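You operate a simulated robot arm through the tools that you are given. There is no shell and no other tool. Be economical: measure what you need, move in short steps, check, and stop when the job is done.

You are at the controls of a simulated two-armed robot. One attempt, no reset.

Task
Put the motor marked "AIR" from the open carton on the grey bench on the yellow board. Take the brown cloth and leave it on the shelf beside the grey case. Take the orange gauge and put it on the table top between the blocks. Put the pink cloth on the top of the pallet. Take the small silver collar on the table top between the blocks and put it away on the narrow wooden table. Take the cream filter and put it on the yellow mat on the low grey table. Open the fill cap. Any order will do. Set down upright: motor, orange gauge, cream filter.
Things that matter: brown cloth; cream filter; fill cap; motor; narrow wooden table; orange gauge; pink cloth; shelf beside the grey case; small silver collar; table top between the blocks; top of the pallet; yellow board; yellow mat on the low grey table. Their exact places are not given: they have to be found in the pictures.

The check looks at the end state, three seconds after you hand in, the way a careful person would. Anything else that was tipped, shoved, dropped, spilled or broken makes it a failure. A push-on lid holds only when it is set on centred and level and pressed home; a screw cap is set on level and turned clockwise until tight. Flat cloth is picked up by pressing the open fingertips on it (5 to 10 N) and closing them slowly along it; thin cloth reads only 2 to 8 mm in the jaws.

Robot
Two 6-joint arms with two-finger grippers on one trunk, on a base that drives. Base frame: it is fixed to the floor where the robot stands at the start and does not move with it; the origin is under the middle of the robot, x ahead of it, y to its left, z up; the surface under the hand at the start is at about z = 850. Units: mm, rad, N and s.
The left shoulder is at the start at [70, 148, 1439], the right one opposite. With the tool pointing down near the work surface each hand reaches from about 360 to 640 mm from the robot's upright axis, wherever it stands, measured 20 degrees to its own side. Places, roughly: brown cloth (8x11x3 cm) [-9300, 7100, 900]; cream filter [-4500, 5250, 750]; fill cap [-8400, 7100, 800]; motor [500, 250, 1000]; narrow wooden table [400, -2900, 700]; orange gauge [-9250, 6750, 1000]; pink cloth (8x11x3 cm) [-10000, 4300, 900]; shelf beside the grey case (22x20 cm) [-9860, 3180, 800]; small silver collar (5x5x2 cm) [-4700, 5200, 800]; table top between the blocks [-4600, 5200, 800]; top of the pallet [-8800, -500, 100]; yellow board (28x20x1 cm) [900, 1600, 900]; yellow mat on the low grey table (15x15 cm) [-3880, 5120, 340]. Payload 2.45 kg a hand.
Tool frame (each hand has its own): the origin (TCP) lies between the finger pads and is the grasp point; the fingertips stand 30 mm ahead of it; z points along the fingers, y is the line along which they close. Largest opening 106 mm; the body of the gripper starts 79 mm behind the TCP.
Orientation is that of the tool frame in the base frame, as [roll, pitch, yaw] about the fixed x, y, z axes, in that order (R = Rz(yaw) Ry(pitch) Rx(roll)). With the fingers straight down and closing along the base's y, the tool's x points along the base's -x, its y along +y and its z along -z.

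Tools
- The arms move only by the tool arm_command. It takes "left_motion", "right_motion" or both (then of equal length, played together; a hand with none holds still); each is a list of rows, each a list of 7 numbers: the turn, a rotation vector about the tool's x, y, z in units of 120 degrees (1.0 is 120 degrees), then the shift along the tool's x, y, z in units of 200 mm (1.0 is 200 mm), then the finger opening in mm, from 0 to 106. In form: [[wx, wy, wz, dx, dy, dz, gripper], ...]. A call has 1 to 12 rows; each row is the pose to reach, as a shift and turn from the pose commanded when the call began, along the tool's axes at that moment. A call with a number of a shift or a turn outside -1 to 1 is refused whole. Each row takes 0.2 s and may step no farther than 50 mm and 0.15 rad from the row before; otherwise, or with a gripper value out of range, the whole call is refused. A pose out of reach is approached as far as the arm can. The call stops where the force on the tool passes 40 N (or 10 N more than at its start, if that is more) or the arm is blocked; 0.2 s more then pass. The fingers move at their own pace (about 72 mm/s each) and stop on an object; they squeeze with about 26 N. The grip force told is the motor's: it shows also when the fingers shut on nothing. Time passes only in rows, and 0.2 s behind the last, so rows that repeat a pose let the fingers close. It gives the time, the measured TCP pose, the force on the tool (base axes), the opening and the grip force at its end, in the units of the frame above (readings bear some noise), with the torque about the TCP (base axes, N m) and any sound that the robot's microphone picked up, and new pictures: "views" is both (left out), scene, wrist or none (wrist: the cameras of the hands that moved).
- Cameras (640 x 400 px; columns grow to the right, rows downward): "scene" is now at [121.9, 6.9, 1640.5]; the picture's right is [0.08, -1.00, 0.00], its down [-0.82, -0.07, -0.57] and it looks along [0.57, 0.05, -0.82] (base axes); focal length 272 px, centre (320, 200). "left" rides on the left gripper at [76, 2, -106] in its tool frame; the picture's right is [-0.02, 1.00, 0.00], its down [-0.78, -0.02, -0.62] and it looks along [-0.62, -0.01, 0.78] (tool axes); focal length 247 px, centre (320, 200). "right" rides on the right gripper at [76, -2, -106] in its tool frame; the picture's right is [0.02, 1.00, 0.00], its down [-0.78, 0.02, -0.62] and it looks along [-0.62, 0.01, 0.78] (tool axes); focal length 247 px, centre (320, 200).
- move_column(by): slides the trunk up (or, below 0, down) by that many mm; the arms and the scene camera ride with it, the base frame stays. It gives what a move gives, with no picture.
- base_move(legs): drives the robot by 1 to 6 legs, each [ahead, left, turn to the left] in mm, mm and rad, along the robot's own axes; the way and the turn of a leg run together, so that a leg with both is an arc; at most 1500 mm and 3.142 rad a leg. The arms and the cameras ride along, it lands a little off, and it stops where it bumps. It gives what a move gives, and a new picture of the scene camera.
- head_to(pan, tilt): turns the head with the scene camera to pan (to the left, within 1.501 rad either way) and tilt (down, from -0.506 to 1.204), counted from straight ahead of the robot. It gives what a move gives, and a new picture of the scene camera.
- pixel_to_xyz(camera, pixels): there is no depth. For up to 12 entries [column, row, z] of the newest picture of that camera ("zoom" is the newest enlarged one), the place [x, y] in the base frame at which the ray of that pixel passes the height z, good to about 2 mm. No time passes.
- zoom(camera, box): a new picture of the part [left, top, right, bottom] of that camera's present view, enlarged. No time passes.
- hand_in(): hands the job in; it is judged then, once.

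Work in short steps. Measure before you move; look again where a grasp or a placing could have gone wrong, and mend it. You have 131 turns and 260 pictures in all, those below and enlarged ones among them. Open the grippers and draw the arms clear of the work before you hand the job in, unless the task says otherwise; then end with one line.

The tools are called after "Emit:" by a JSON object that holds its "fn" and its "kwargs". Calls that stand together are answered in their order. arm_command: Moves the arms, as the interface text tells. Its arguments: {"type":"object","properties":{"left_motion":{"type":"array","items":{"type":"array","items":{"type":"number"}}},"right_motion":{"type":"array","items":{"type":"array","items":{"type":"number"}}},"views":{"type":"string","enum":["both","scene","wrist","none"]}},"required":[]} The other tools are called the same way: move_column (by) slides the trunk up or down; base_move (legs) drives the base; head_to (pan, tilt) turns the head that bears the scene camera; pixel_to_xyz (camera, pixels) gives the place at which the rays of pixels pass given heights; zoom (camera, box) takes an enlarged picture of a part of a camera's view; hand_in () hands the job in.

At the start:

```text
time_s: 0.0
left_position: [408.1, 322.0, 1084.7]
left_ee_rot: [3.141, 0.0, -3.142]
left_ft_force: [0.1, -0.1, 0.6]
left_wrist_torque: [-0.03, 0.03, -0.02]
left_gripper_width: 105.9
left_finger_force: 0.0
right_position: [591.5, -118.4, 1129.2]
right_ee_rot: [-3.141, 0.0, 3.141]
right_ft_force: [-0.7, 0.3, -0.2]
right_wrist_torque: [-0.01, 0.0, 0.02]
right_gripper_width: 106.0
right_finger_force: 0.1
trunk travel left (down, up): [-911.0, 29.0]
robot x, y, heading: [1.7, -0.5, -0.004]
head pan, tilt: [0.08, 0.965]
```

scene: 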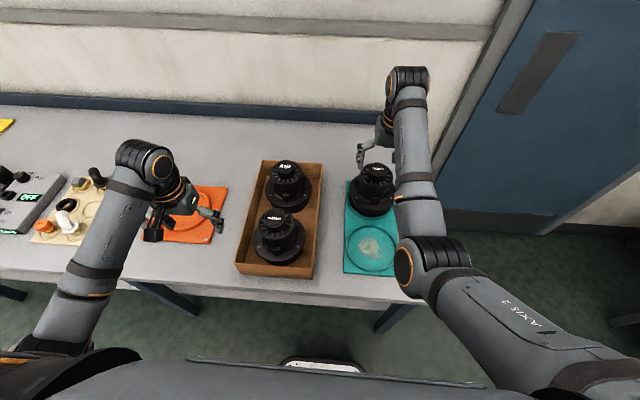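
right: 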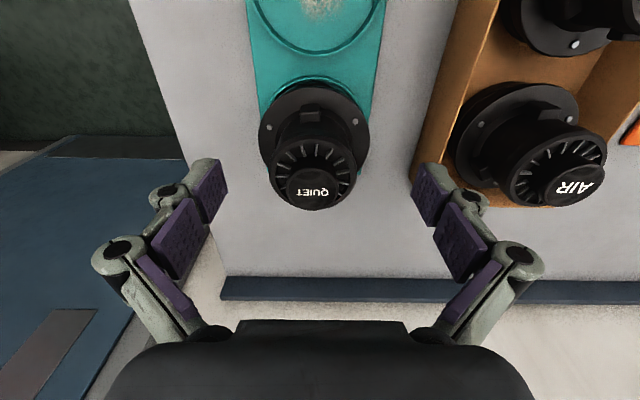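
left: 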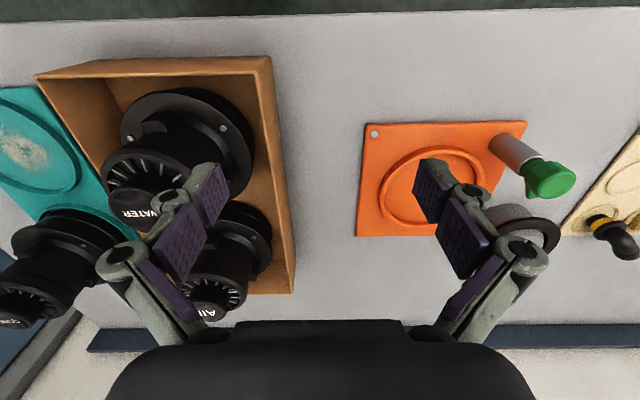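

The AIR motor seems to be the far one in the carton (scene about 286,170). I enlarge it in the scene and right wrist views to measure it.

Emit:
{"fn": "zoom", "kwargs": {"camera": "scene", "box": [220, 140, 420, 290]}}

Emit:
{"fn": "zoom", "kwargs": {"camera": "right", "box": [400, 0, 640, 220]}}

Emit:
{"fn": "pixel_to_xyz", "kwargs": {"camera": "scene", "pixels": [[287, 168, 1000], [287, 168, 970], [262, 162, 950], [322, 164, 950], [237, 266, 900], [313, 278, 900], [280, 219, 970]]}}

Emit:
{"fn": "pixel_to_xyz", "kwargs": {"camera": "right", "pixels": [[572, 188, 1000], [572, 188, 970], [572, 188, 950], [520, 130, 870]]}}

```text
2.67 times, centred on (320, 215) of scene
```

zoom: 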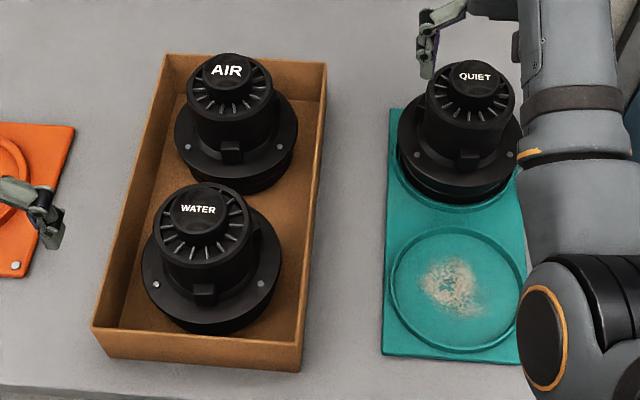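

```text
1.82 times, centred on (520, 110) of right
```

zoom: 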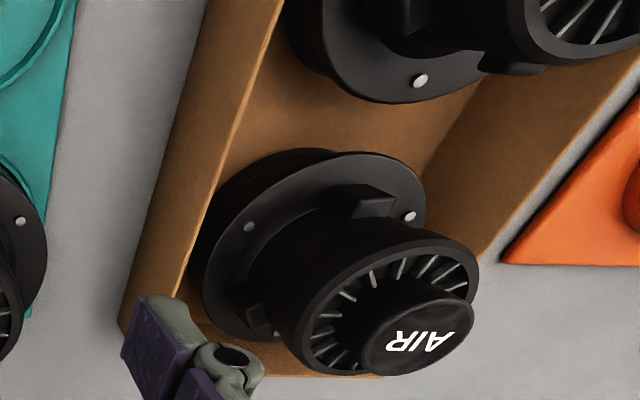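

```text
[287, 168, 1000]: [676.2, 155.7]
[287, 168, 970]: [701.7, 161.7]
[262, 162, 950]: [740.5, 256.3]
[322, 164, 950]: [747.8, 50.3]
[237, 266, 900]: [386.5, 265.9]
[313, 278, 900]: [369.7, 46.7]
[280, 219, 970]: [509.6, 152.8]
```

```text
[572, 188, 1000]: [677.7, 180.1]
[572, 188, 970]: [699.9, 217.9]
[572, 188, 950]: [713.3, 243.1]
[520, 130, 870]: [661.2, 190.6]
```

AIR is the far motor, cap top about (660,153,1020). I look left to find the yellow board and see the bench's extent.

Emit:
{"fn": "head_to", "kwargs": {"pan": 0.95, "tilt": 0.7}}

```text
time_s: 1.2
left_position: [409.9, 321.5, 1084.8]
left_ee_rot: [-3.141, 0.0, -3.141]
left_ft_force: [-0.2, 0.3, 0.2]
left_wrist_torque: [0.01, -0.02, 0.02]
left_gripper_width: 106.1
left_finger_force: 0.1
right_position: [592.3, -118.3, 1129.5]
right_ee_rot: [-3.142, 0.002, -3.141]
right_ft_force: [0.8, 0.1, -0.3]
right_wrist_torque: [0.0, 0.01, 0.02]
right_gripper_width: 106.0
right_finger_force: 0.1
trunk travel left (down, up): [-911.0, 29.0]
robot x, y, heading: [3.6, -2.1, -0.001]
head pan, tilt: [0.949, 0.7]
```

scene: 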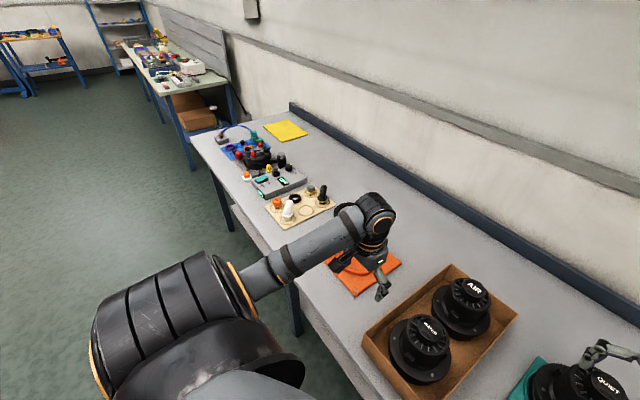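

Emit:
{"fn": "zoom", "kwargs": {"camera": "scene", "box": [180, 90, 400, 228]}}

Emit:
{"fn": "pixel_to_xyz", "kwargs": {"camera": "scene", "pixels": [[284, 120, 850], [308, 132, 850], [286, 142, 850], [263, 126, 850], [192, 137, 850], [232, 216, 850], [291, 110, 850], [360, 380, 850], [471, 286, 1020], [427, 328, 1020], [443, 263, 930], [515, 314, 930]]}}

```text
2.90 times, centred on (290, 159) of scene
```

zoom: 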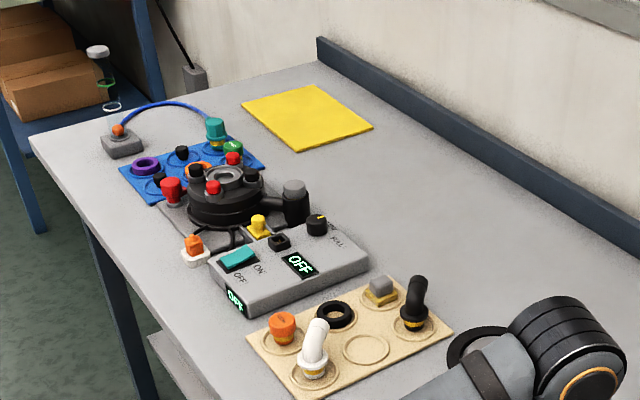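

```text
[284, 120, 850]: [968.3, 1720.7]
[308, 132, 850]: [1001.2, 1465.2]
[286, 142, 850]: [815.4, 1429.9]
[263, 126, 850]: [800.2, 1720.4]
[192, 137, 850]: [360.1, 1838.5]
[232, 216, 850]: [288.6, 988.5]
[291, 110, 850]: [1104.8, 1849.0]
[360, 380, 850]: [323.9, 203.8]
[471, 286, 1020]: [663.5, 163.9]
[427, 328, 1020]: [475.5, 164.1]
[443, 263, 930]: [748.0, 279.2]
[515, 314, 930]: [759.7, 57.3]
```

The board centre is about (905,1580), reachable from the bench end (y≈1840). I drive ahead a bit so the left arm can reach the AIR motor, and look down.

Emit:
{"fn": "base_move", "kwargs": {"legs": [[100, -40, 0]]}}

Emit:
{"fn": "head_to", "kwargs": {"pan": 0.1, "tilt": 1.0}}

```text
time_s: 2.4
left_position: [504.7, 282.2, 1085.8]
left_ee_rot: [3.141, 0.004, -3.14]
left_ft_force: [-0.8, 0.0, 1.0]
left_wrist_torque: [-0.04, -0.02, 0.03]
left_gripper_width: 105.9
left_finger_force: 0.1
right_position: [688.2, -156.6, 1130.7]
right_ee_rot: [3.141, 0.001, -3.14]
right_ft_force: [-0.6, 0.1, 0.8]
right_wrist_torque: [0.02, -0.01, 0.0]
right_gripper_width: 105.9
right_finger_force: 0.1
trunk travel left (down, up): [-911.0, 29.0]
robot x, y, heading: [98.9, -37.4, 0.0]
head pan, tilt: [0.949, 0.7]
```

scene: 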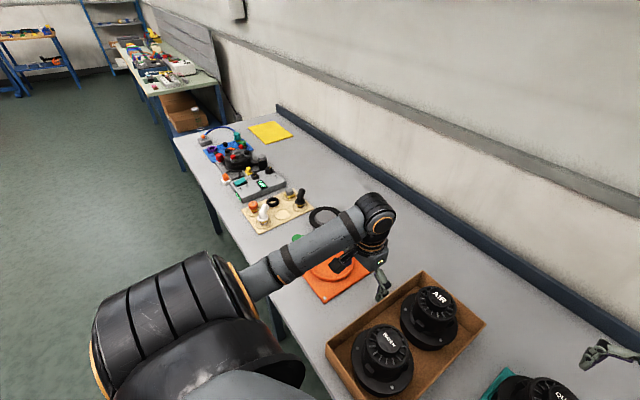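

```text
time_s: 3.5
left_position: [506.4, 282.4, 1085.3]
left_ee_rot: [3.141, 0.003, -3.14]
left_ft_force: [0.4, -0.2, -0.3]
left_wrist_torque: [-0.02, 0.0, 0.02]
left_gripper_width: 106.1
left_finger_force: 0.1
right_position: [690.0, -157.6, 1130.9]
right_ee_rot: [-3.141, 0.0, -3.138]
right_ft_force: [-0.4, 0.1, 1.0]
right_wrist_torque: [0.0, -0.02, 0.0]
right_gripper_width: 105.9
right_finger_force: 0.0
trunk travel left (down, up): [-911.0, 29.0]
robot x, y, heading: [99.4, -39.4, 0.002]
head pan, tilt: [0.099, 1.0]
```

scene: 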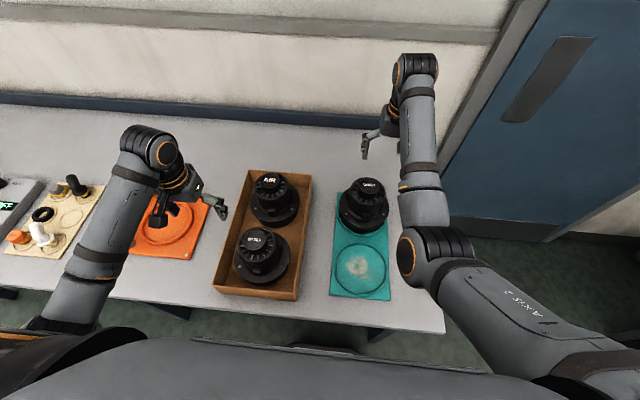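

Now I move the left hand up and over the AIR motor to get a top view (delta base +120,-122,+65).

Emit:
{"fn": "arm_command", "kwargs": {"left_motion": [[0, 0, 0, 0, 0, -0.2, 106], [0, 0, 0, -0.15, -0.1, -0.33, 106], [0, 0, 0, -0.3, -0.3, -0.4, 106], [0, 0, 0, -0.45, -0.45, -0.4, 106], [0, 0, 0, -0.6, -0.6, -0.4, 106]], "views": "wrist"}}

```text
refused: row 3 steps farther than a row can; nothing moved
```

Emit:
{"fn": "arm_command", "kwargs": {"left_motion": [[0, 0, 0, 0, 0, -0.2, 106], [0, 0, 0, -0.12, -0.12, -0.36, 106], [0, 0, 0, -0.28, -0.28, -0.4, 106], [0, 0, 0, -0.44, -0.44, -0.4, 106], [0, 0, 0, -0.6, -0.6, -0.4, 106]], "views": "wrist"}}

```text
time_s: 4.7
left_position: [501.6, 291.3, 1136.1]
left_ee_rot: [-3.139, 0.005, -3.14]
left_ft_force: [-0.6, -0.5, 0.0]
left_wrist_torque: [0.02, 0.0, 0.0]
left_gripper_width: 106.1
left_finger_force: 0.1
left hand out of reach, approached as far as the arm can: row 1, 2, 3, 4, 5
right_position: [690.4, -157.4, 1129.6]
right_ee_rot: [3.141, 0.0, -3.139]
right_ft_force: [-0.3, 0.3, 0.0]
right_wrist_torque: [0.0, -0.05, 0.02]
right_gripper_width: 106.0
right_finger_force: 0.0
trunk travel left (down, up): [-911.0, 29.0]
robot x, y, heading: [100.6, -43.1, 0.003]
head pan, tilt: [0.099, 1.0]
```

left: 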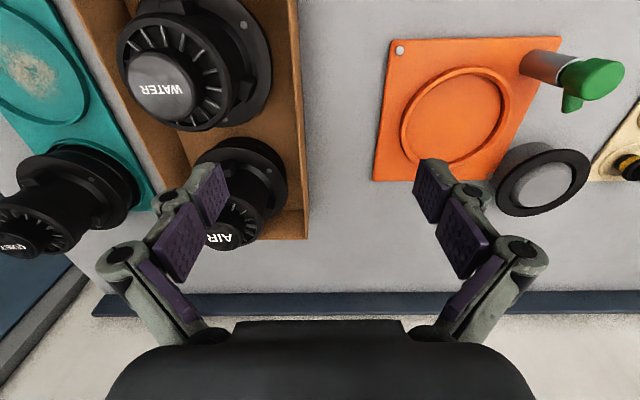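

The arm balks at rising there (too close in). I'll lift the trunk and move outward first instead of up.

Emit:
{"fn": "move_column", "kwargs": {"by": 28}}

Emit:
{"fn": "arm_command", "kwargs": {"left_motion": [[0, 0, 0, -0.15, -0.15, 0.15, 106], [0, 0, 0, -0.3, -0.3, 0.15, 106], [0, 0, 0, -0.45, -0.45, 0.15, 106], [0, 0, 0, -0.6, -0.6, 0.15, 106]], "views": "wrist"}}

```text
time_s: 5.5
left_position: [501.0, 290.5, 1165.6]
left_ee_rot: [-3.138, 0.003, -3.139]
left_ft_force: [0.5, -0.4, -0.2]
left_wrist_torque: [0.01, -0.01, 0.02]
left_gripper_width: 105.9
left_finger_force: 0.0
right_position: [691.2, -156.6, 1158.2]
right_ee_rot: [-3.141, 0.0, -3.139]
right_ft_force: [1.0, 0.5, -0.3]
right_wrist_torque: [-0.01, -0.02, 0.01]
right_gripper_width: 105.9
right_finger_force: 0.0
trunk travel left (down, up): [-939.0, 1.0]
robot x, y, heading: [99.4, -42.1, 0.002]
head pan, tilt: [0.099, 1.0]
```

```text
refused: row 1 steps farther than a row can; nothing moved
```

Emit:
{"fn": "arm_command", "kwargs": {"left_motion": [[0, 0, 0, -0.14, -0.12, 0.1, 106], [0, 0, 0, -0.3, -0.27, 0.1, 106], [0, 0, 0, -0.46, -0.42, 0.1, 106], [0, 0, 0, -0.62, -0.57, 0.1, 106], [0, 0, 0, -0.72, -0.64, 0.1, 106]], "views": "wrist"}}

```text
time_s: 6.7
left_position: [658.4, 161.6, 1126.6]
left_ee_rot: [-3.137, 0.005, -3.141]
left_ft_force: [-0.5, -0.9, -0.1]
left_wrist_torque: [-0.01, -0.02, 0.02]
left_gripper_width: 106.1
left_finger_force: 0.0
left hand out of reach, approached as far as the arm can: row 1, 2, 3, 4, 5
right_position: [690.8, -156.6, 1158.3]
right_ee_rot: [3.141, 0.0, -3.139]
right_ft_force: [0.2, -0.2, 0.1]
right_wrist_torque: [-0.02, 0.02, -0.02]
right_gripper_width: 105.8
right_finger_force: 0.1
trunk travel left (down, up): [-939.0, 1.0]
robot x, y, heading: [98.4, -39.2, 0.003]
head pan, tilt: [0.099, 1.0]
```

left: 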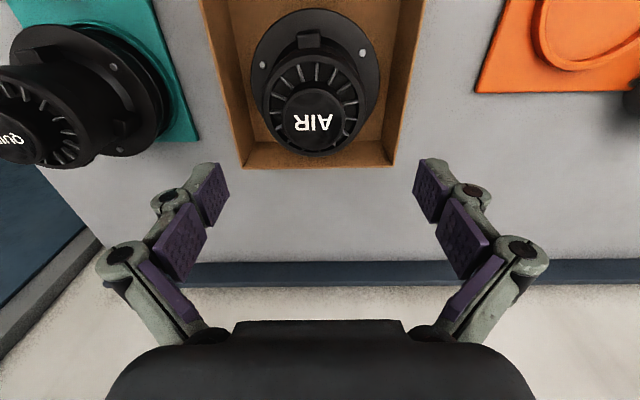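

Good top view now. I measure the cap and body edges of AIR.

Emit:
{"fn": "zoom", "kwargs": {"camera": "left", "box": [220, 0, 420, 170]}}

Emit:
{"fn": "pixel_to_xyz", "kwargs": {"camera": "left", "pixels": [[313, 123, 1020], [264, 105, 1000], [364, 100, 1000], [264, 105, 1010], [364, 100, 1010], [245, 167, 930], [395, 166, 930], [314, 65, 900]]}}

```text
2.35 times, centred on (320, 85) of left
```

zoom: 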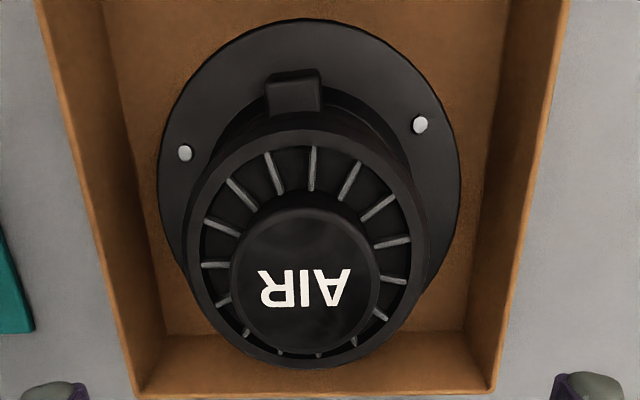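

```text
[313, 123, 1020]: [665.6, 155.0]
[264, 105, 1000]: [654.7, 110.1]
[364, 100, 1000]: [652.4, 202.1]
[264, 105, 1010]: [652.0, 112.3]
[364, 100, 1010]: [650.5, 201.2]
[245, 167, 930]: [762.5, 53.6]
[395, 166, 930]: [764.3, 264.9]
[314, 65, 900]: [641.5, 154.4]
```

Body is ~92 mm wide, centred near (657,156); I'll grip the body around z≈985. First descend partly to 1050 and correct.

Emit:
{"fn": "arm_command", "kwargs": {"left_motion": [[0, 0, 0, 0, -0.01, 0.2, 106], [0, 0, 0, 0, -0.025, 0.38, 106]], "views": "wrist"}}

```text
time_s: 7.3
left_position: [659.5, 154.6, 1054.1]
left_ee_rot: [-3.139, 0.006, -3.139]
left_ft_force: [0.0, -0.5, -0.3]
left_wrist_torque: [0.01, 0.0, 0.0]
left_gripper_width: 105.9
left_finger_force: 0.0
right_position: [691.6, -157.2, 1157.7]
right_ee_rot: [-3.14, -0.001, -3.139]
right_ft_force: [0.5, 0.2, 0.5]
right_wrist_torque: [-0.02, -0.02, 0.01]
right_gripper_width: 106.2
right_finger_force: 0.2
trunk travel left (down, up): [-939.0, 1.0]
robot x, y, heading: [101.3, -40.5, 0.003]
head pan, tilt: [0.099, 1.0]
```

left: 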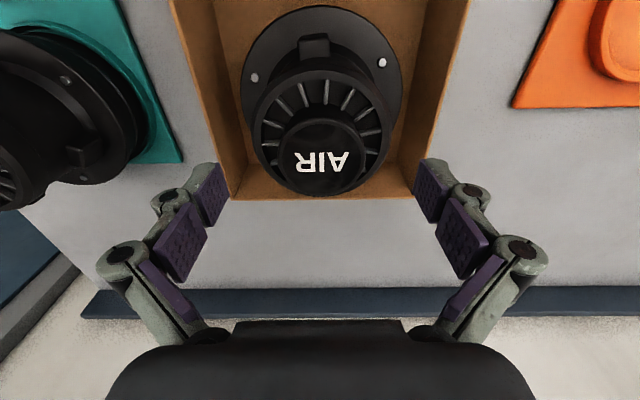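

Centred in y (cap 275–367, mid 321). I check the centre's position once and descend.

Emit:
{"fn": "pixel_to_xyz", "kwargs": {"camera": "left", "pixels": [[321, 153, 1020], [257, 140, 1003], [392, 138, 1003]]}}

Emit:
{"fn": "arm_command", "kwargs": {"left_motion": [[0, 0, 0, 0, 0, 0.12, 106], [0, 0, 0, 0, 0, 0.24, 106], [0, 0, 0, 0, 0, 0.34, 106]], "views": "wrist"}}

```text
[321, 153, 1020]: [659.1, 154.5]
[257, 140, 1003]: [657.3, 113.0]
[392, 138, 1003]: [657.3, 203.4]
```

```text
time_s: 8.1
left_position: [659.0, 156.3, 984.2]
left_ee_rot: [-3.138, 0.004, -3.141]
left_ft_force: [0.7, -0.6, -0.3]
left_wrist_torque: [0.02, -0.01, 0.01]
left_gripper_width: 105.7
left_finger_force: 0.1
right_position: [690.7, -157.4, 1156.9]
right_ee_rot: [-3.141, 0.0, -3.14]
right_ft_force: [-0.4, -1.0, -0.4]
right_wrist_torque: [0.0, 0.0, -0.01]
right_gripper_width: 106.0
right_finger_force: 0.1
trunk travel left (down, up): [-939.0, 1.0]
robot x, y, heading: [99.3, -36.7, 0.003]
head pan, tilt: [0.099, 1.0]
```

left: 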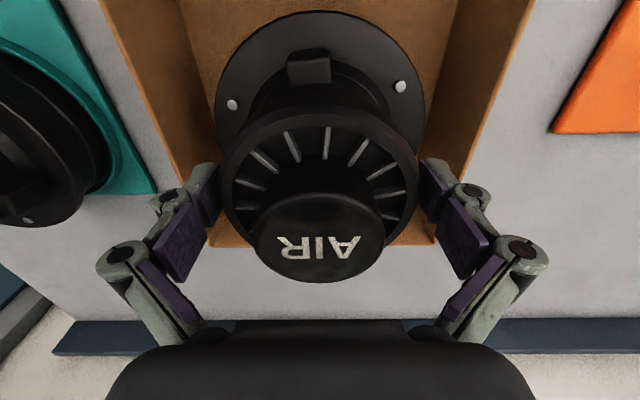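

Fingers straddle the body cleanly. I close and lift.

Emit:
{"fn": "arm_command", "kwargs": {"left_motion": [[0, 0, 0, 0, 0, 0, 85], [0, 0, 0, 0, 0, 0, 70], [0, 0, 0, 0, 0, 0, 70], [0, 0, 0, 0, 0, 0, 70]], "views": "none"}}

Emit:
{"fn": "arm_command", "kwargs": {"left_motion": [[0, 0, 0, 0, 0, -0.1, 70], [0, 0, 0, 0, 0, -0.3, 70], [0, 0, 0, 0, 0, -0.5, 70], [0, 0, 0, 0, 0, -0.66, 70]], "views": "both"}}

```text
time_s: 9.1
left_position: [659.1, 155.7, 983.9]
left_ee_rot: [-3.138, 0.003, -3.139]
left_ft_force: [-0.5, -2.2, 0.1]
left_wrist_torque: [-0.38, -0.21, -0.02]
left_gripper_width: 99.4
left_finger_force: 25.9
right_position: [692.8, -156.9, 1158.5]
right_ee_rot: [3.141, -0.001, -3.139]
right_ft_force: [0.6, -0.1, 0.0]
right_wrist_torque: [-0.01, 0.03, 0.0]
right_gripper_width: 106.1
right_finger_force: 0.1
trunk travel left (down, up): [-939.0, 1.0]
robot x, y, heading: [100.0, -44.1, 0.002]
head pan, tilt: [0.099, 1.0]
```

```text
time_s: 10.1
left_position: [660.8, 158.4, 1115.5]
left_ee_rot: [-3.138, 0.002, -3.14]
left_ft_force: [0.5, 0.4, 0.0]
left_wrist_torque: [0.02, -0.03, 0.0]
left_gripper_width: 70.0
left_finger_force: 0.1
right_position: [692.5, -157.8, 1158.0]
right_ee_rot: [-3.142, -0.001, -3.14]
right_ft_force: [0.3, -0.5, 1.0]
right_wrist_torque: [0.01, 0.02, 0.03]
right_gripper_width: 106.0
right_finger_force: 0.2
trunk travel left (down, up): [-939.0, 1.0]
robot x, y, heading: [101.8, -41.9, 0.0]
head pan, tilt: [0.099, 1.0]
```

scene: 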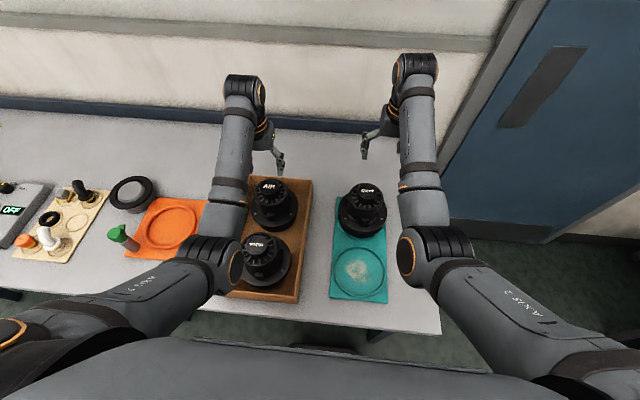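
left: 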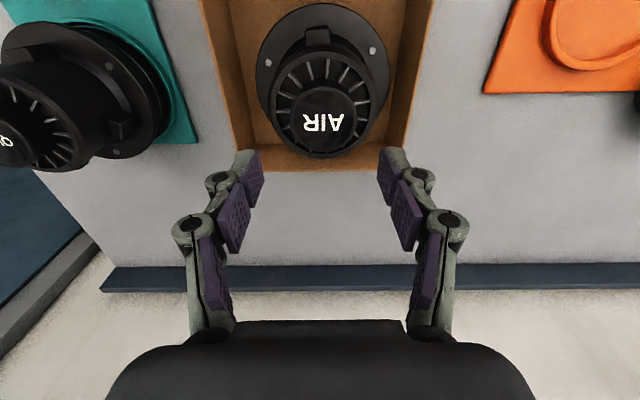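

The grip slipped off (body tapers, 99 mm low down to 92 at top). I look closely at the cap's shape before gripping the cap instead.

Emit:
{"fn": "zoom", "kwargs": {"camera": "left", "box": [240, 0, 400, 170]}}

Emit:
{"fn": "zoom", "kwargs": {"camera": "scene", "box": [210, 160, 410, 300]}}

Emit:
{"fn": "pixel_to_xyz", "kwargs": {"camera": "left", "pixels": [[322, 122, 1020], [275, 100, 1003], [369, 100, 1003]]}}

```text
2.35 times, centred on (320, 85) of left
```

zoom: 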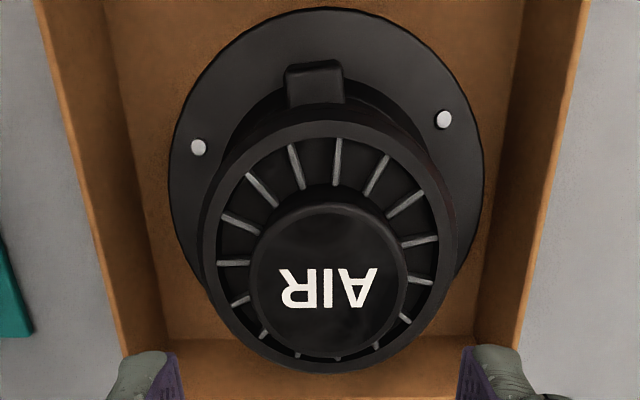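

```text
2.86 times, centred on (310, 230) of scene
```

zoom: 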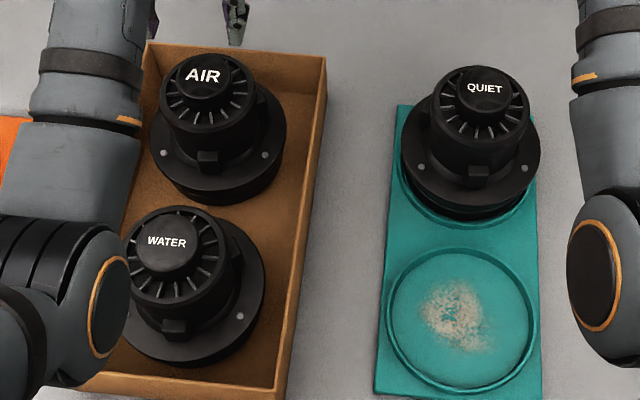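

```text
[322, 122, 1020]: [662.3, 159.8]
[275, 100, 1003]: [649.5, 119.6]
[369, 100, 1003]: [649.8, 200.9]
```

I'll try the cap (≈57 mm) with a slow lift: descend with opening 78 until the fingertips are near the fin plane.

Emit:
{"fn": "arm_command", "kwargs": {"left_motion": [[0, 0, 0, 0, 0, 0.2, 78], [0, 0, 0, 0, 0, 0.36, 78], [0, 0, 0, 0, 0, 0.39, 78], [0, 0, 0, 0, 0, 0.42, 78]], "views": "wrist"}}

```text
time_s: 11.1
left_position: [659.9, 156.4, 1033.2]
left_ee_rot: [-3.138, 0.002, -3.14]
left_ft_force: [0.8, 0.3, -0.5]
left_wrist_torque: [0.01, -0.02, -0.01]
left_gripper_width: 78.1
left_finger_force: 0.0
right_position: [691.9, -157.5, 1158.4]
right_ee_rot: [-3.142, 0.001, -3.138]
right_ft_force: [0.3, -0.1, -0.4]
right_wrist_torque: [-0.02, -0.03, -0.02]
right_gripper_width: 106.0
right_finger_force: 0.0
trunk travel left (down, up): [-939.0, 1.0]
robot x, y, heading: [99.0, -40.0, -0.001]
head pan, tilt: [0.099, 1.0]
```

left: 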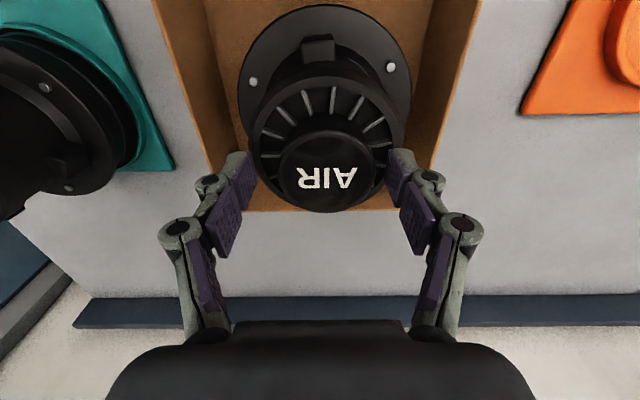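

Centred on the cap. I continue down in small steps until contact.

Emit:
{"fn": "arm_command", "kwargs": {"left_motion": [[0, 0, 0, 0, 0, 0.02, 78], [0, 0, 0, 0, 0, 0.04, 78], [0, 0, 0, 0, 0, 0.06, 78], [0, 0, 0, 0, 0, 0.08, 78], [0, 0, 0, 0, 0, 0.1, 78]], "views": "wrist"}}

```text
time_s: 12.3
left_position: [659.9, 157.8, 1017.7]
left_ee_rot: [-3.14, 0.017, -3.139]
left_ft_force: [9.9, 2.9, 14.6]
left_wrist_torque: [0.47, -0.09, -0.13]
left_gripper_width: 79.8
left_finger_force: 1.9
right_position: [688.3, -156.8, 1160.4]
right_ee_rot: [3.14, 0.003, -3.14]
right_ft_force: [-0.5, -0.5, 0.6]
right_wrist_torque: [0.01, -0.05, -0.01]
right_gripper_width: 105.9
right_finger_force: 0.1
trunk travel left (down, up): [-939.0, 1.0]
robot x, y, heading: [97.7, -40.6, 0.004]
head pan, tilt: [0.099, 1.0]
```

left: 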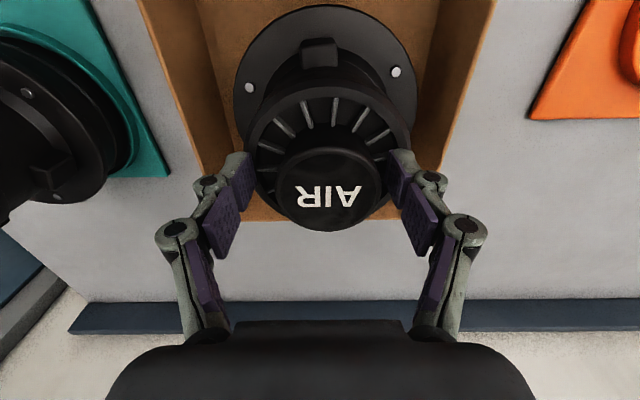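

Contact at tip z≈988 (fin plane). Back off 3 mm, close on the cap and lift slowly.

Emit:
{"fn": "arm_command", "kwargs": {"left_motion": [[0, 0, 0, 0, 0, -0.035, 78], [0, 0, 0, 0, 0, -0.035, 60], [0, 0, 0, 0, 0, -0.035, 40], [0, 0, 0, 0, 0, -0.035, 40], [0, 0, 0, 0, 0, -0.035, 40], [0, 0, 0, 0, 0, -0.045, 40], [0, 0, 0, 0, 0, -0.06, 40], [0, 0, 0, 0, 0, -0.08, 40], [0, 0, 0, 0, 0, -0.1, 40]], "views": "wrist"}}

```text
time_s: 14.3
left_position: [659.7, 155.3, 1030.1]
left_ee_rot: [-3.137, -0.003, -3.14]
left_ft_force: [-0.4, 0.3, -12.3]
left_wrist_torque: [-0.03, 0.07, -0.01]
left_gripper_width: 55.5
left_finger_force: 25.6
right_position: [692.8, -157.3, 1156.8]
right_ee_rot: [3.141, -0.001, -3.139]
right_ft_force: [0.3, -0.6, 0.4]
right_wrist_torque: [-0.03, 0.02, 0.03]
right_gripper_width: 106.1
right_finger_force: 0.0
trunk travel left (down, up): [-939.0, 1.0]
robot x, y, heading: [98.6, -37.7, -0.001]
head pan, tilt: [0.099, 1.0]
```

left: 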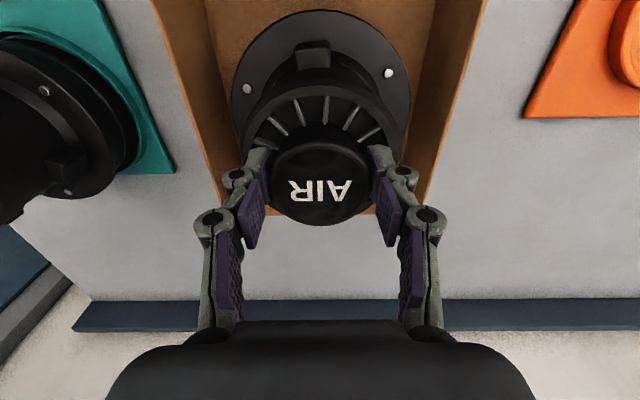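

Load 12 N, held in the cap. Lift further gently.

Emit:
{"fn": "arm_command", "kwargs": {"left_motion": [[0, 0, 0, 0, 0, -0.04, 40], [0, 0, 0, 0, 0, -0.09, 40], [0, 0, 0, 0, 0, -0.14, 40], [0, 0, 0, 0, 0, -0.19, 40], [0, 0, 0, 0, 0, -0.24, 40], [0, 0, 0, 0, 0, -0.29, 40], [0, 0, 0, 0, 0, -0.34, 40], [0, 0, 0, 0, 0, -0.39, 40], [0, 0, 0, 0, 0, -0.43, 40], [0, 0, 0, 0, 0, -0.45, 40]], "views": "both"}}

```text
time_s: 16.5
left_position: [660.1, 157.8, 1121.6]
left_ee_rot: [-3.138, 0.001, -3.141]
left_ft_force: [0.2, 0.0, -12.5]
left_wrist_torque: [0.04, 0.03, -0.01]
left_gripper_width: 55.5
left_finger_force: 26.1
right_position: [693.2, -156.6, 1156.6]
right_ee_rot: [3.141, -0.002, -3.14]
right_ft_force: [0.0, 0.3, 0.6]
right_wrist_torque: [-0.01, -0.01, 0.0]
right_gripper_width: 106.1
right_finger_force: 0.2
trunk travel left (down, up): [-939.0, 1.0]
robot x, y, heading: [95.2, -41.9, 0.001]
head pan, tilt: [0.099, 1.0]
```

scene: 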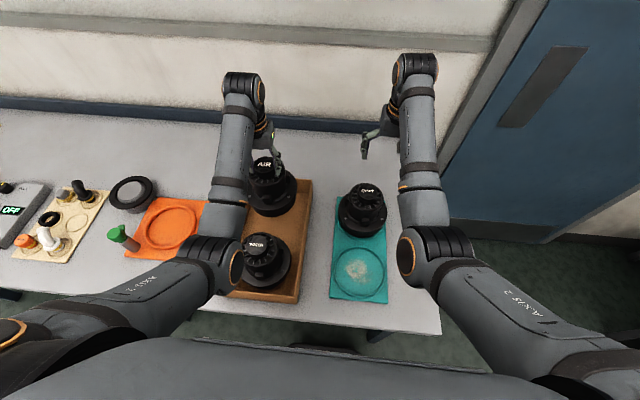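
left: 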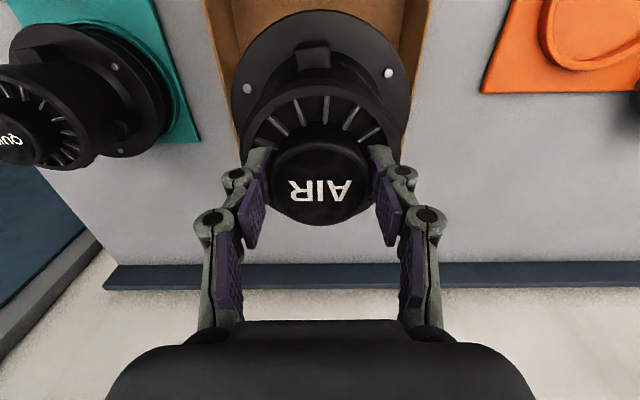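

Motor is up, bottom ≈955, carton rim ≈928. I shift the hand left (+150) and back 50 slowly so it will clear the WATER motor when backing off.

Emit:
{"fn": "arm_command", "kwargs": {"left_motion": [[0, 0, 0, 0, 0.04, 0, 40], [0, 0, 0, 0, 0.11, 0, 40], [0, 0, 0, 0, 0.19, 0, 40], [0, 0, 0, 0, 0.27, 0, 40], [0, 0, 0, 0, 0.35, 0, 40], [0, 0, 0, 0.02, 0.43, 0, 40], [0, 0, 0, 0.05, 0.51, 0, 40], [0, 0, 0, 0.09, 0.59, 0, 40], [0, 0, 0, 0.13, 0.66, 0, 40], [0, 0, 0, 0.17, 0.72, 0, 40], [0, 0, 0, 0.21, 0.77, 0, 40], [0, 0, 0, 0.24, 0.8, 0, 40]], "views": "none"}}

Emit:
{"fn": "head_to", "kwargs": {"pan": 1.2, "tilt": 0.6}}

```text
time_s: 19.1
left_position: [611.0, 315.9, 1120.3]
left_ee_rot: [-3.138, 0.0, -3.14]
left_ft_force: [0.2, 0.1, -11.4]
left_wrist_torque: [-0.01, 0.02, 0.0]
left_gripper_width: 55.6
left_finger_force: 26.0
right_position: [692.1, -156.5, 1157.8]
right_ee_rot: [-3.14, -0.002, -3.14]
right_ft_force: [-0.2, 0.8, -0.7]
right_wrist_torque: [0.01, 0.03, -0.01]
right_gripper_width: 105.8
right_finger_force: 0.0
trunk travel left (down, up): [-939.0, 1.0]
robot x, y, heading: [97.0, -38.4, -0.001]
head pan, tilt: [0.099, 1.0]
```

```text
time_s: 20.4
left_position: [610.6, 316.5, 1120.6]
left_ee_rot: [-3.138, 0.002, -3.14]
left_ft_force: [1.4, -0.3, -11.3]
left_wrist_torque: [0.02, 0.06, 0.01]
left_gripper_width: 55.4
left_finger_force: 25.6
right_position: [693.3, -155.8, 1156.6]
right_ee_rot: [-3.142, -0.003, -3.139]
right_ft_force: [-0.1, -1.0, 0.7]
right_wrist_torque: [0.01, 0.01, -0.01]
right_gripper_width: 105.9
right_finger_force: 0.1
trunk travel left (down, up): [-939.0, 1.0]
robot x, y, heading: [99.2, -41.7, -0.0]
head pan, tilt: [1.201, 0.6]
```

scene: 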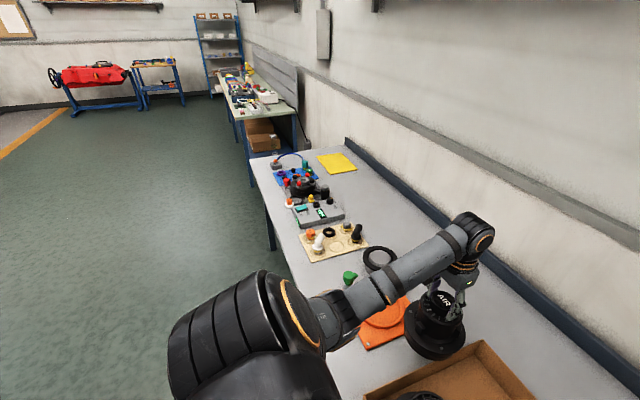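

Still held. I measure the gap between this bench's end and the next bench.

Emit:
{"fn": "pixel_to_xyz", "kwargs": {"camera": "scene", "pixels": [[252, 187, 0], [236, 140, 0], [251, 160, 850], [336, 147, 850], [237, 119, 850], [297, 110, 850], [272, 250, 0], [301, 160, 0]]}}

Emit:
{"fn": "zoom", "kwargs": {"camera": "scene", "box": [190, 60, 390, 185]}}

```text
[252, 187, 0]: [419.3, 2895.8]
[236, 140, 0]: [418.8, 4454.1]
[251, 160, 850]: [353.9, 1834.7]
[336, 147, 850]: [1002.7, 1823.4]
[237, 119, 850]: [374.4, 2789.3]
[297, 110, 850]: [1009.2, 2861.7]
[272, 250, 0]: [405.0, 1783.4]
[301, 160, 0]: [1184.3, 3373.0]
```

```text
3.20 times, centred on (290, 122) of scene
```

zoom: 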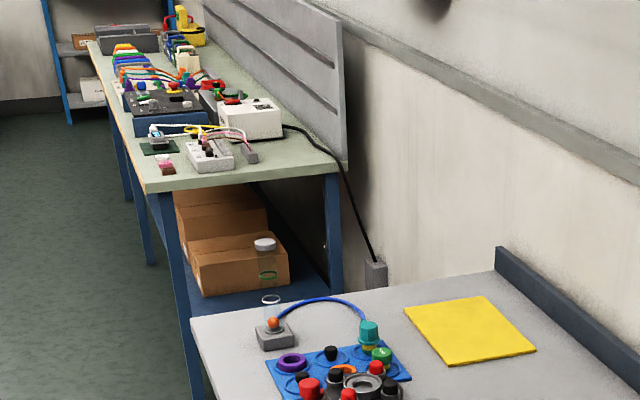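

Gap between benches runs y≈1840–2800; robot fits at y≈2180 facing −y. I back off from the bench first and check the grip.

Emit:
{"fn": "base_move", "kwargs": {"legs": [[-550, 0, 0]]}}

```text
time_s: 23.5
left_position: [70.7, 318.0, 1119.0]
left_ee_rot: [-3.137, 0.003, -3.132]
left_ft_force: [1.3, -0.3, -12.7]
left_wrist_torque: [0.0, 0.07, 0.03]
left_gripper_width: 55.6
left_finger_force: 25.7
right_position: [155.8, -155.1, 1155.7]
right_ee_rot: [3.14, -0.003, -3.134]
right_ft_force: [0.2, -0.2, -0.2]
right_wrist_torque: [-0.05, 0.07, -0.01]
right_gripper_width: 106.1
right_finger_force: 0.0
trunk travel left (down, up): [-939.0, 1.0]
robot x, y, heading: [-439.6, -44.4, 0.01]
head pan, tilt: [1.201, 0.6]
```

scene: 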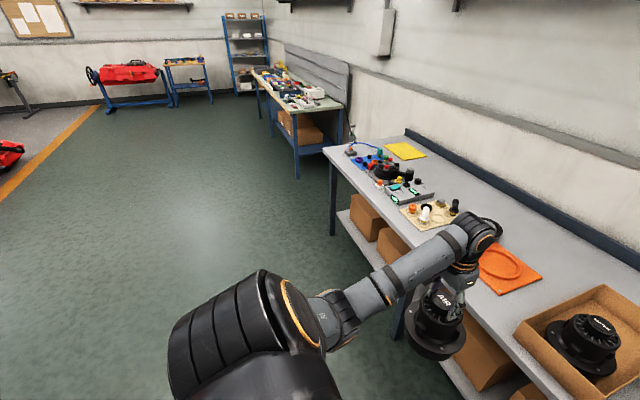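

Grip fine. Drive left along the bench and turn to face −y.

Emit:
{"fn": "base_move", "kwargs": {"legs": [[0, 1500, -0.01], [0, 740, 0], [0, 0, -1.571]]}}

Emit:
{"fn": "head_to", "kwargs": {"pan": 0.6, "tilt": 0.8}}

```text
time_s: 38.4
left_position: [-76.8, 1660.4, 1119.7]
left_ee_rot: [-3.14, 0.0, 1.504]
left_ft_force: [0.8, -0.7, -11.5]
left_wrist_torque: [0.06, 0.02, -0.06]
left_gripper_width: 55.3
left_finger_force: 25.9
right_position: [-553.8, 1612.6, 1157.9]
right_ee_rot: [3.141, -0.001, 1.505]
right_ft_force: [0.3, 1.2, -0.4]
right_wrist_torque: [-0.01, 0.01, 0.0]
right_gripper_width: 106.1
right_finger_force: 0.0
trunk travel left (down, up): [-939.0, 1.0]
robot x, y, heading: [-396.1, 2196.4, -1.637]
head pan, tilt: [1.201, 0.6]
```

scene: 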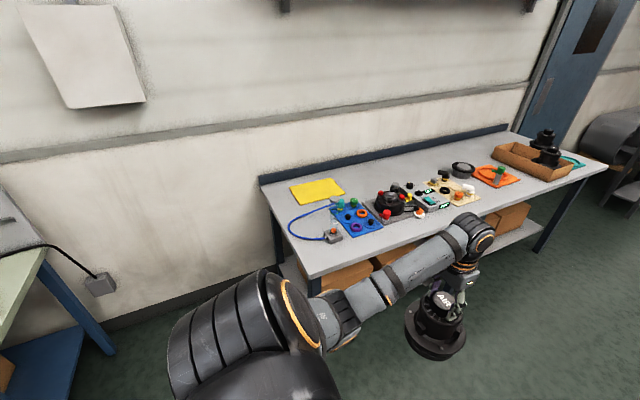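

```text
time_s: 39.4
left_position: [-76.9, 1660.1, 1120.0]
left_ee_rot: [-3.136, 0.002, 1.505]
left_ft_force: [-0.2, 0.6, -11.2]
left_wrist_torque: [0.04, 0.01, 0.01]
left_gripper_width: 55.7
left_finger_force: 25.4
right_position: [-554.5, 1611.7, 1158.0]
right_ee_rot: [3.141, 0.0, 1.506]
right_ft_force: [-0.4, 0.3, 0.6]
right_wrist_torque: [-0.01, 0.04, 0.01]
right_gripper_width: 106.0
right_finger_force: 0.1
trunk travel left (down, up): [-939.0, 1.0]
robot x, y, heading: [-398.1, 2198.8, -1.639]
head pan, tilt: [0.6, 0.799]
```

scene: 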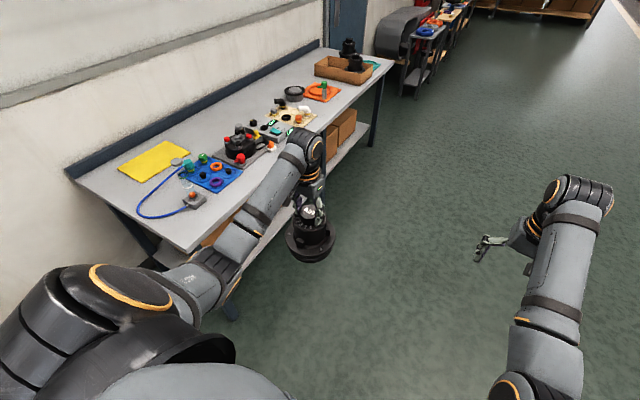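

I back 150 mm for clearance to objects, straighten heading, and slide sideways into the gap.

Emit:
{"fn": "base_move", "kwargs": {"legs": [[-150, 0, 0.068], [0, 930, 0]]}}

Emit:
{"fn": "zoom", "kwargs": {"camera": "scene", "box": [0, 0, 640, 400]}}

```text
time_s: 45.2
left_position: [884.3, 1854.6, 1121.2]
left_ee_rot: [-3.139, 0.002, 1.592]
left_ft_force: [-0.2, 0.0, -11.6]
left_wrist_torque: [0.02, -0.02, 0.01]
left_gripper_width: 55.4
left_finger_force: 25.7
right_position: [412.5, 1764.1, 1156.2]
right_ee_rot: [3.141, -0.003, 1.592]
right_ft_force: [-0.2, 1.0, -0.4]
right_wrist_torque: [0.01, -0.03, -0.01]
right_gripper_width: 106.2
right_finger_force: 0.0
trunk travel left (down, up): [-939.0, 1.0]
robot x, y, heading: [520.0, 2357.9, -1.548]
head pan, tilt: [0.6, 0.799]
```

scene: 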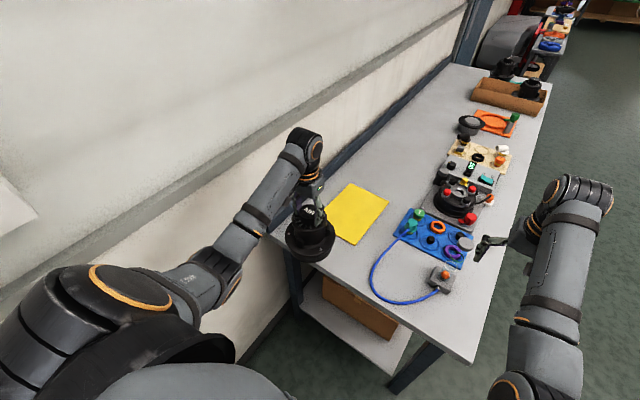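

```text
1.00 times, centred on (320, 200) of scene (not enlarged: the box is as wide or as high as the picture)
```

zoom: 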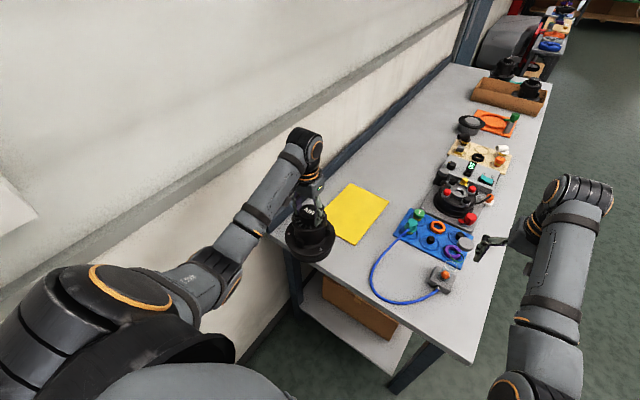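

The board is in clear view; I measure its corners at z≈858.

Emit:
{"fn": "pixel_to_xyz", "kwargs": {"camera": "scene", "pixels": [[353, 182, 857], [389, 203, 857], [356, 245, 857], [450, 250, 880], [440, 275, 880], [270, 238, 850], [475, 362, 850]]}}

Emit:
{"fn": "zoom", "kwargs": {"camera": "scene", "box": [280, 160, 480, 300]}}

```text
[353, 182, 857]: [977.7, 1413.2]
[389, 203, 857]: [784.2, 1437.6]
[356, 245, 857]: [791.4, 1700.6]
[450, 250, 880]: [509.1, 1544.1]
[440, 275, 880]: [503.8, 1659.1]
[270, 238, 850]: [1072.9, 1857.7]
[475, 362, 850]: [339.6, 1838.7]
```

```text
2.86 times, centred on (380, 230) of scene
```

zoom: 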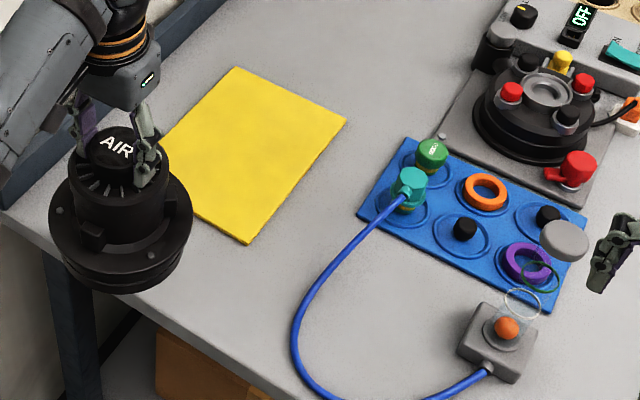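

Board centre ≈(885,1557). Drive ahead 270 mm.

Emit:
{"fn": "base_move", "kwargs": {"legs": [[270, 0, -0.02]]}}

```text
time_s: 47.0
left_position: [868.4, 1581.8, 1121.8]
left_ee_rot: [-3.138, 0.005, 1.559]
left_ft_force: [0.2, 1.0, -11.3]
left_wrist_torque: [0.07, -0.03, 0.0]
left_gripper_width: 55.5
left_finger_force: 25.8
right_position: [392.9, 1509.2, 1158.2]
right_ee_rot: [-3.141, -0.001, 1.556]
right_ft_force: [-0.4, 0.3, 0.2]
right_wrist_torque: [-0.03, -0.01, 0.04]
right_gripper_width: 106.1
right_finger_force: 0.1
trunk travel left (down, up): [-939.0, 1.0]
robot x, y, heading: [518.9, 2101.1, -1.581]
head pan, tilt: [0.6, 0.799]
```

scene: 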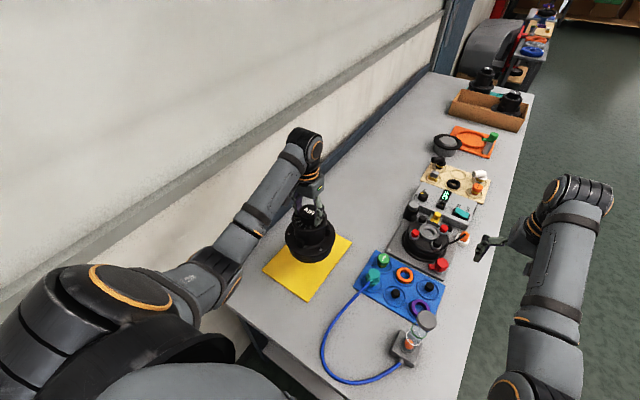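

Motor is over the board; shift +18 x, −10 y and lower to about TCP 1040, then to contact.

Emit:
{"fn": "arm_command", "kwargs": {"left_motion": [[0, 0, 0, -0.02, 0.04, 0.03, 40], [0, 0, 0, -0.05, 0.09, 0.09, 40], [0, 0, 0, -0.05, 0.09, 0.17, 40], [0, 0, 0, -0.05, 0.09, 0.25, 40], [0, 0, 0, -0.05, 0.09, 0.33, 40], [0, 0, 0, -0.05, 0.09, 0.4, 40], [0, 0, 0, -0.05, 0.09, 0.43, 40], [0, 0, 0, -0.05, 0.09, 0.445, 40]], "views": "wrist"}}

```text
time_s: 48.8
left_position: [884.0, 1569.0, 1030.5]
left_ee_rot: [-3.138, 0.0, 1.557]
left_ft_force: [-0.4, 0.0, -11.6]
left_wrist_torque: [0.09, 0.01, 0.0]
left_gripper_width: 55.7
left_finger_force: 26.5
right_position: [394.2, 1505.9, 1157.6]
right_ee_rot: [-3.14, -0.002, 1.557]
right_ft_force: [-0.3, -0.3, 0.2]
right_wrist_torque: [0.03, 0.04, 0.0]
right_gripper_width: 106.1
right_finger_force: 0.1
trunk travel left (down, up): [-939.0, 1.0]
robot x, y, heading: [517.8, 2096.7, -1.584]
head pan, tilt: [0.6, 0.799]
```

left: 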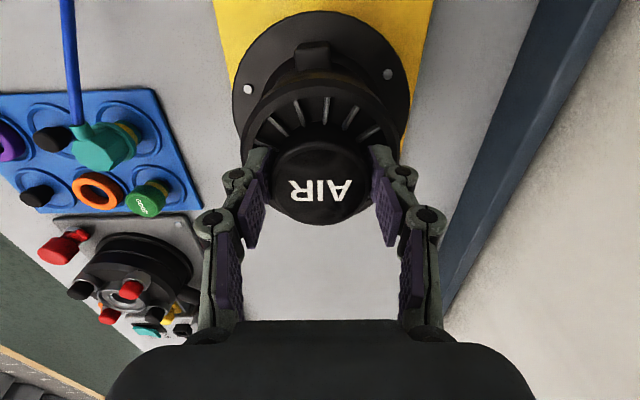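

Emit:
{"fn": "pixel_to_xyz", "kwargs": {"camera": "left", "pixels": [[406, 148, 858], [214, 5, 858], [432, 5, 858], [240, 140, 875], [320, 12, 880]]}}

Emit:
{"fn": "arm_command", "kwargs": {"left_motion": [[0, 0, 0, 0, 0, 0.015, 40], [0, 0, 0, 0, 0, 0.03, 40], [0, 0, 0, 0, 0, 0.045, 40], [0, 0, 0, 0, 0, 0.06, 40]], "views": "wrist"}}

```text
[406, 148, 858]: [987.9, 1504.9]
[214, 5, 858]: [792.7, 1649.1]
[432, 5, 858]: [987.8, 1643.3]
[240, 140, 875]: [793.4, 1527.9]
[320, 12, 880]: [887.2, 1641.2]
```

```text
time_s: 49.9
left_position: [884.3, 1570.7, 1026.3]
left_ee_rot: [3.14, 0.016, 1.558]
left_ft_force: [-2.1, 6.1, 18.6]
left_wrist_torque: [1.01, 0.31, -0.01]
left_gripper_width: 55.7
left_finger_force: 25.8
right_position: [392.8, 1510.6, 1158.3]
right_ee_rot: [3.14, 0.001, 1.557]
right_ft_force: [0.1, -0.9, 0.1]
right_wrist_torque: [0.01, 0.01, 0.02]
right_gripper_width: 105.7
right_finger_force: 0.2
trunk travel left (down, up): [-939.0, 1.0]
robot x, y, heading: [517.5, 2098.3, -1.587]
head pan, tilt: [0.6, 0.799]
stopped in row 4 (left hand): the force on the tool passed its limit at 42 N (the readings are from after the stop); the commanded pose is now the measured one
```

left: 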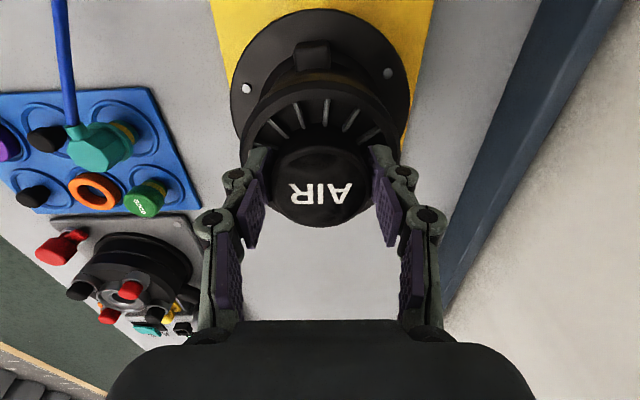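

Contact; motor stands on the board. Open to 78 and rise straight.

Emit:
{"fn": "arm_command", "kwargs": {"left_motion": [[0, 0, 0, 0, 0, -0.01, 55], [0, 0, 0, 0, 0, -0.01, 78], [0, 0, 0, 0, 0, -0.01, 78], [0, 0, 0, 0, 0, -0.05, 78], [0, 0, 0, 0, 0, -0.2, 78], [0, 0, 0, 0, 0, -0.4, 78]], "views": "both"}}

```text
time_s: 51.3
left_position: [886.4, 1571.0, 1104.9]
left_ee_rot: [3.14, 0.014, 1.556]
left_ft_force: [-0.1, -0.1, 0.2]
left_wrist_torque: [-0.01, 0.0, -0.03]
left_gripper_width: 78.3
left_finger_force: 0.1
right_position: [393.0, 1508.0, 1157.8]
right_ee_rot: [3.14, 0.001, 1.558]
right_ft_force: [0.1, 0.3, 0.1]
right_wrist_torque: [0.02, 0.01, 0.03]
right_gripper_width: 105.9
right_finger_force: 0.1
trunk travel left (down, up): [-939.0, 1.0]
robot x, y, heading: [515.8, 2094.6, -1.585]
head pan, tilt: [0.6, 0.799]
```

scene: 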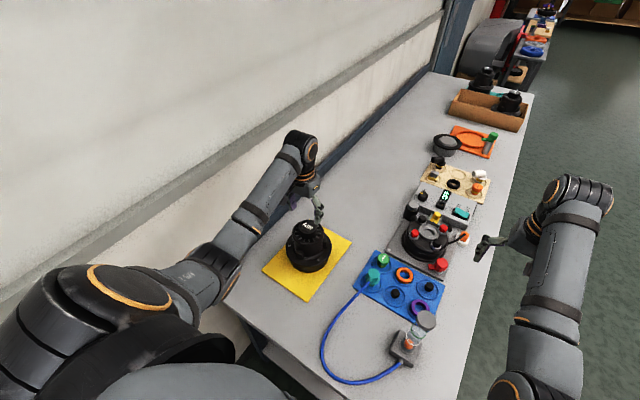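
left: 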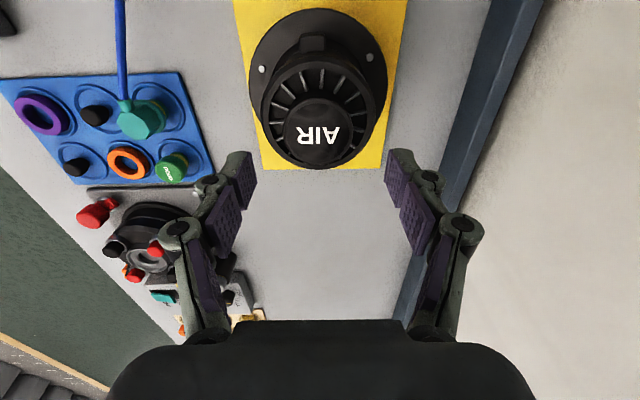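

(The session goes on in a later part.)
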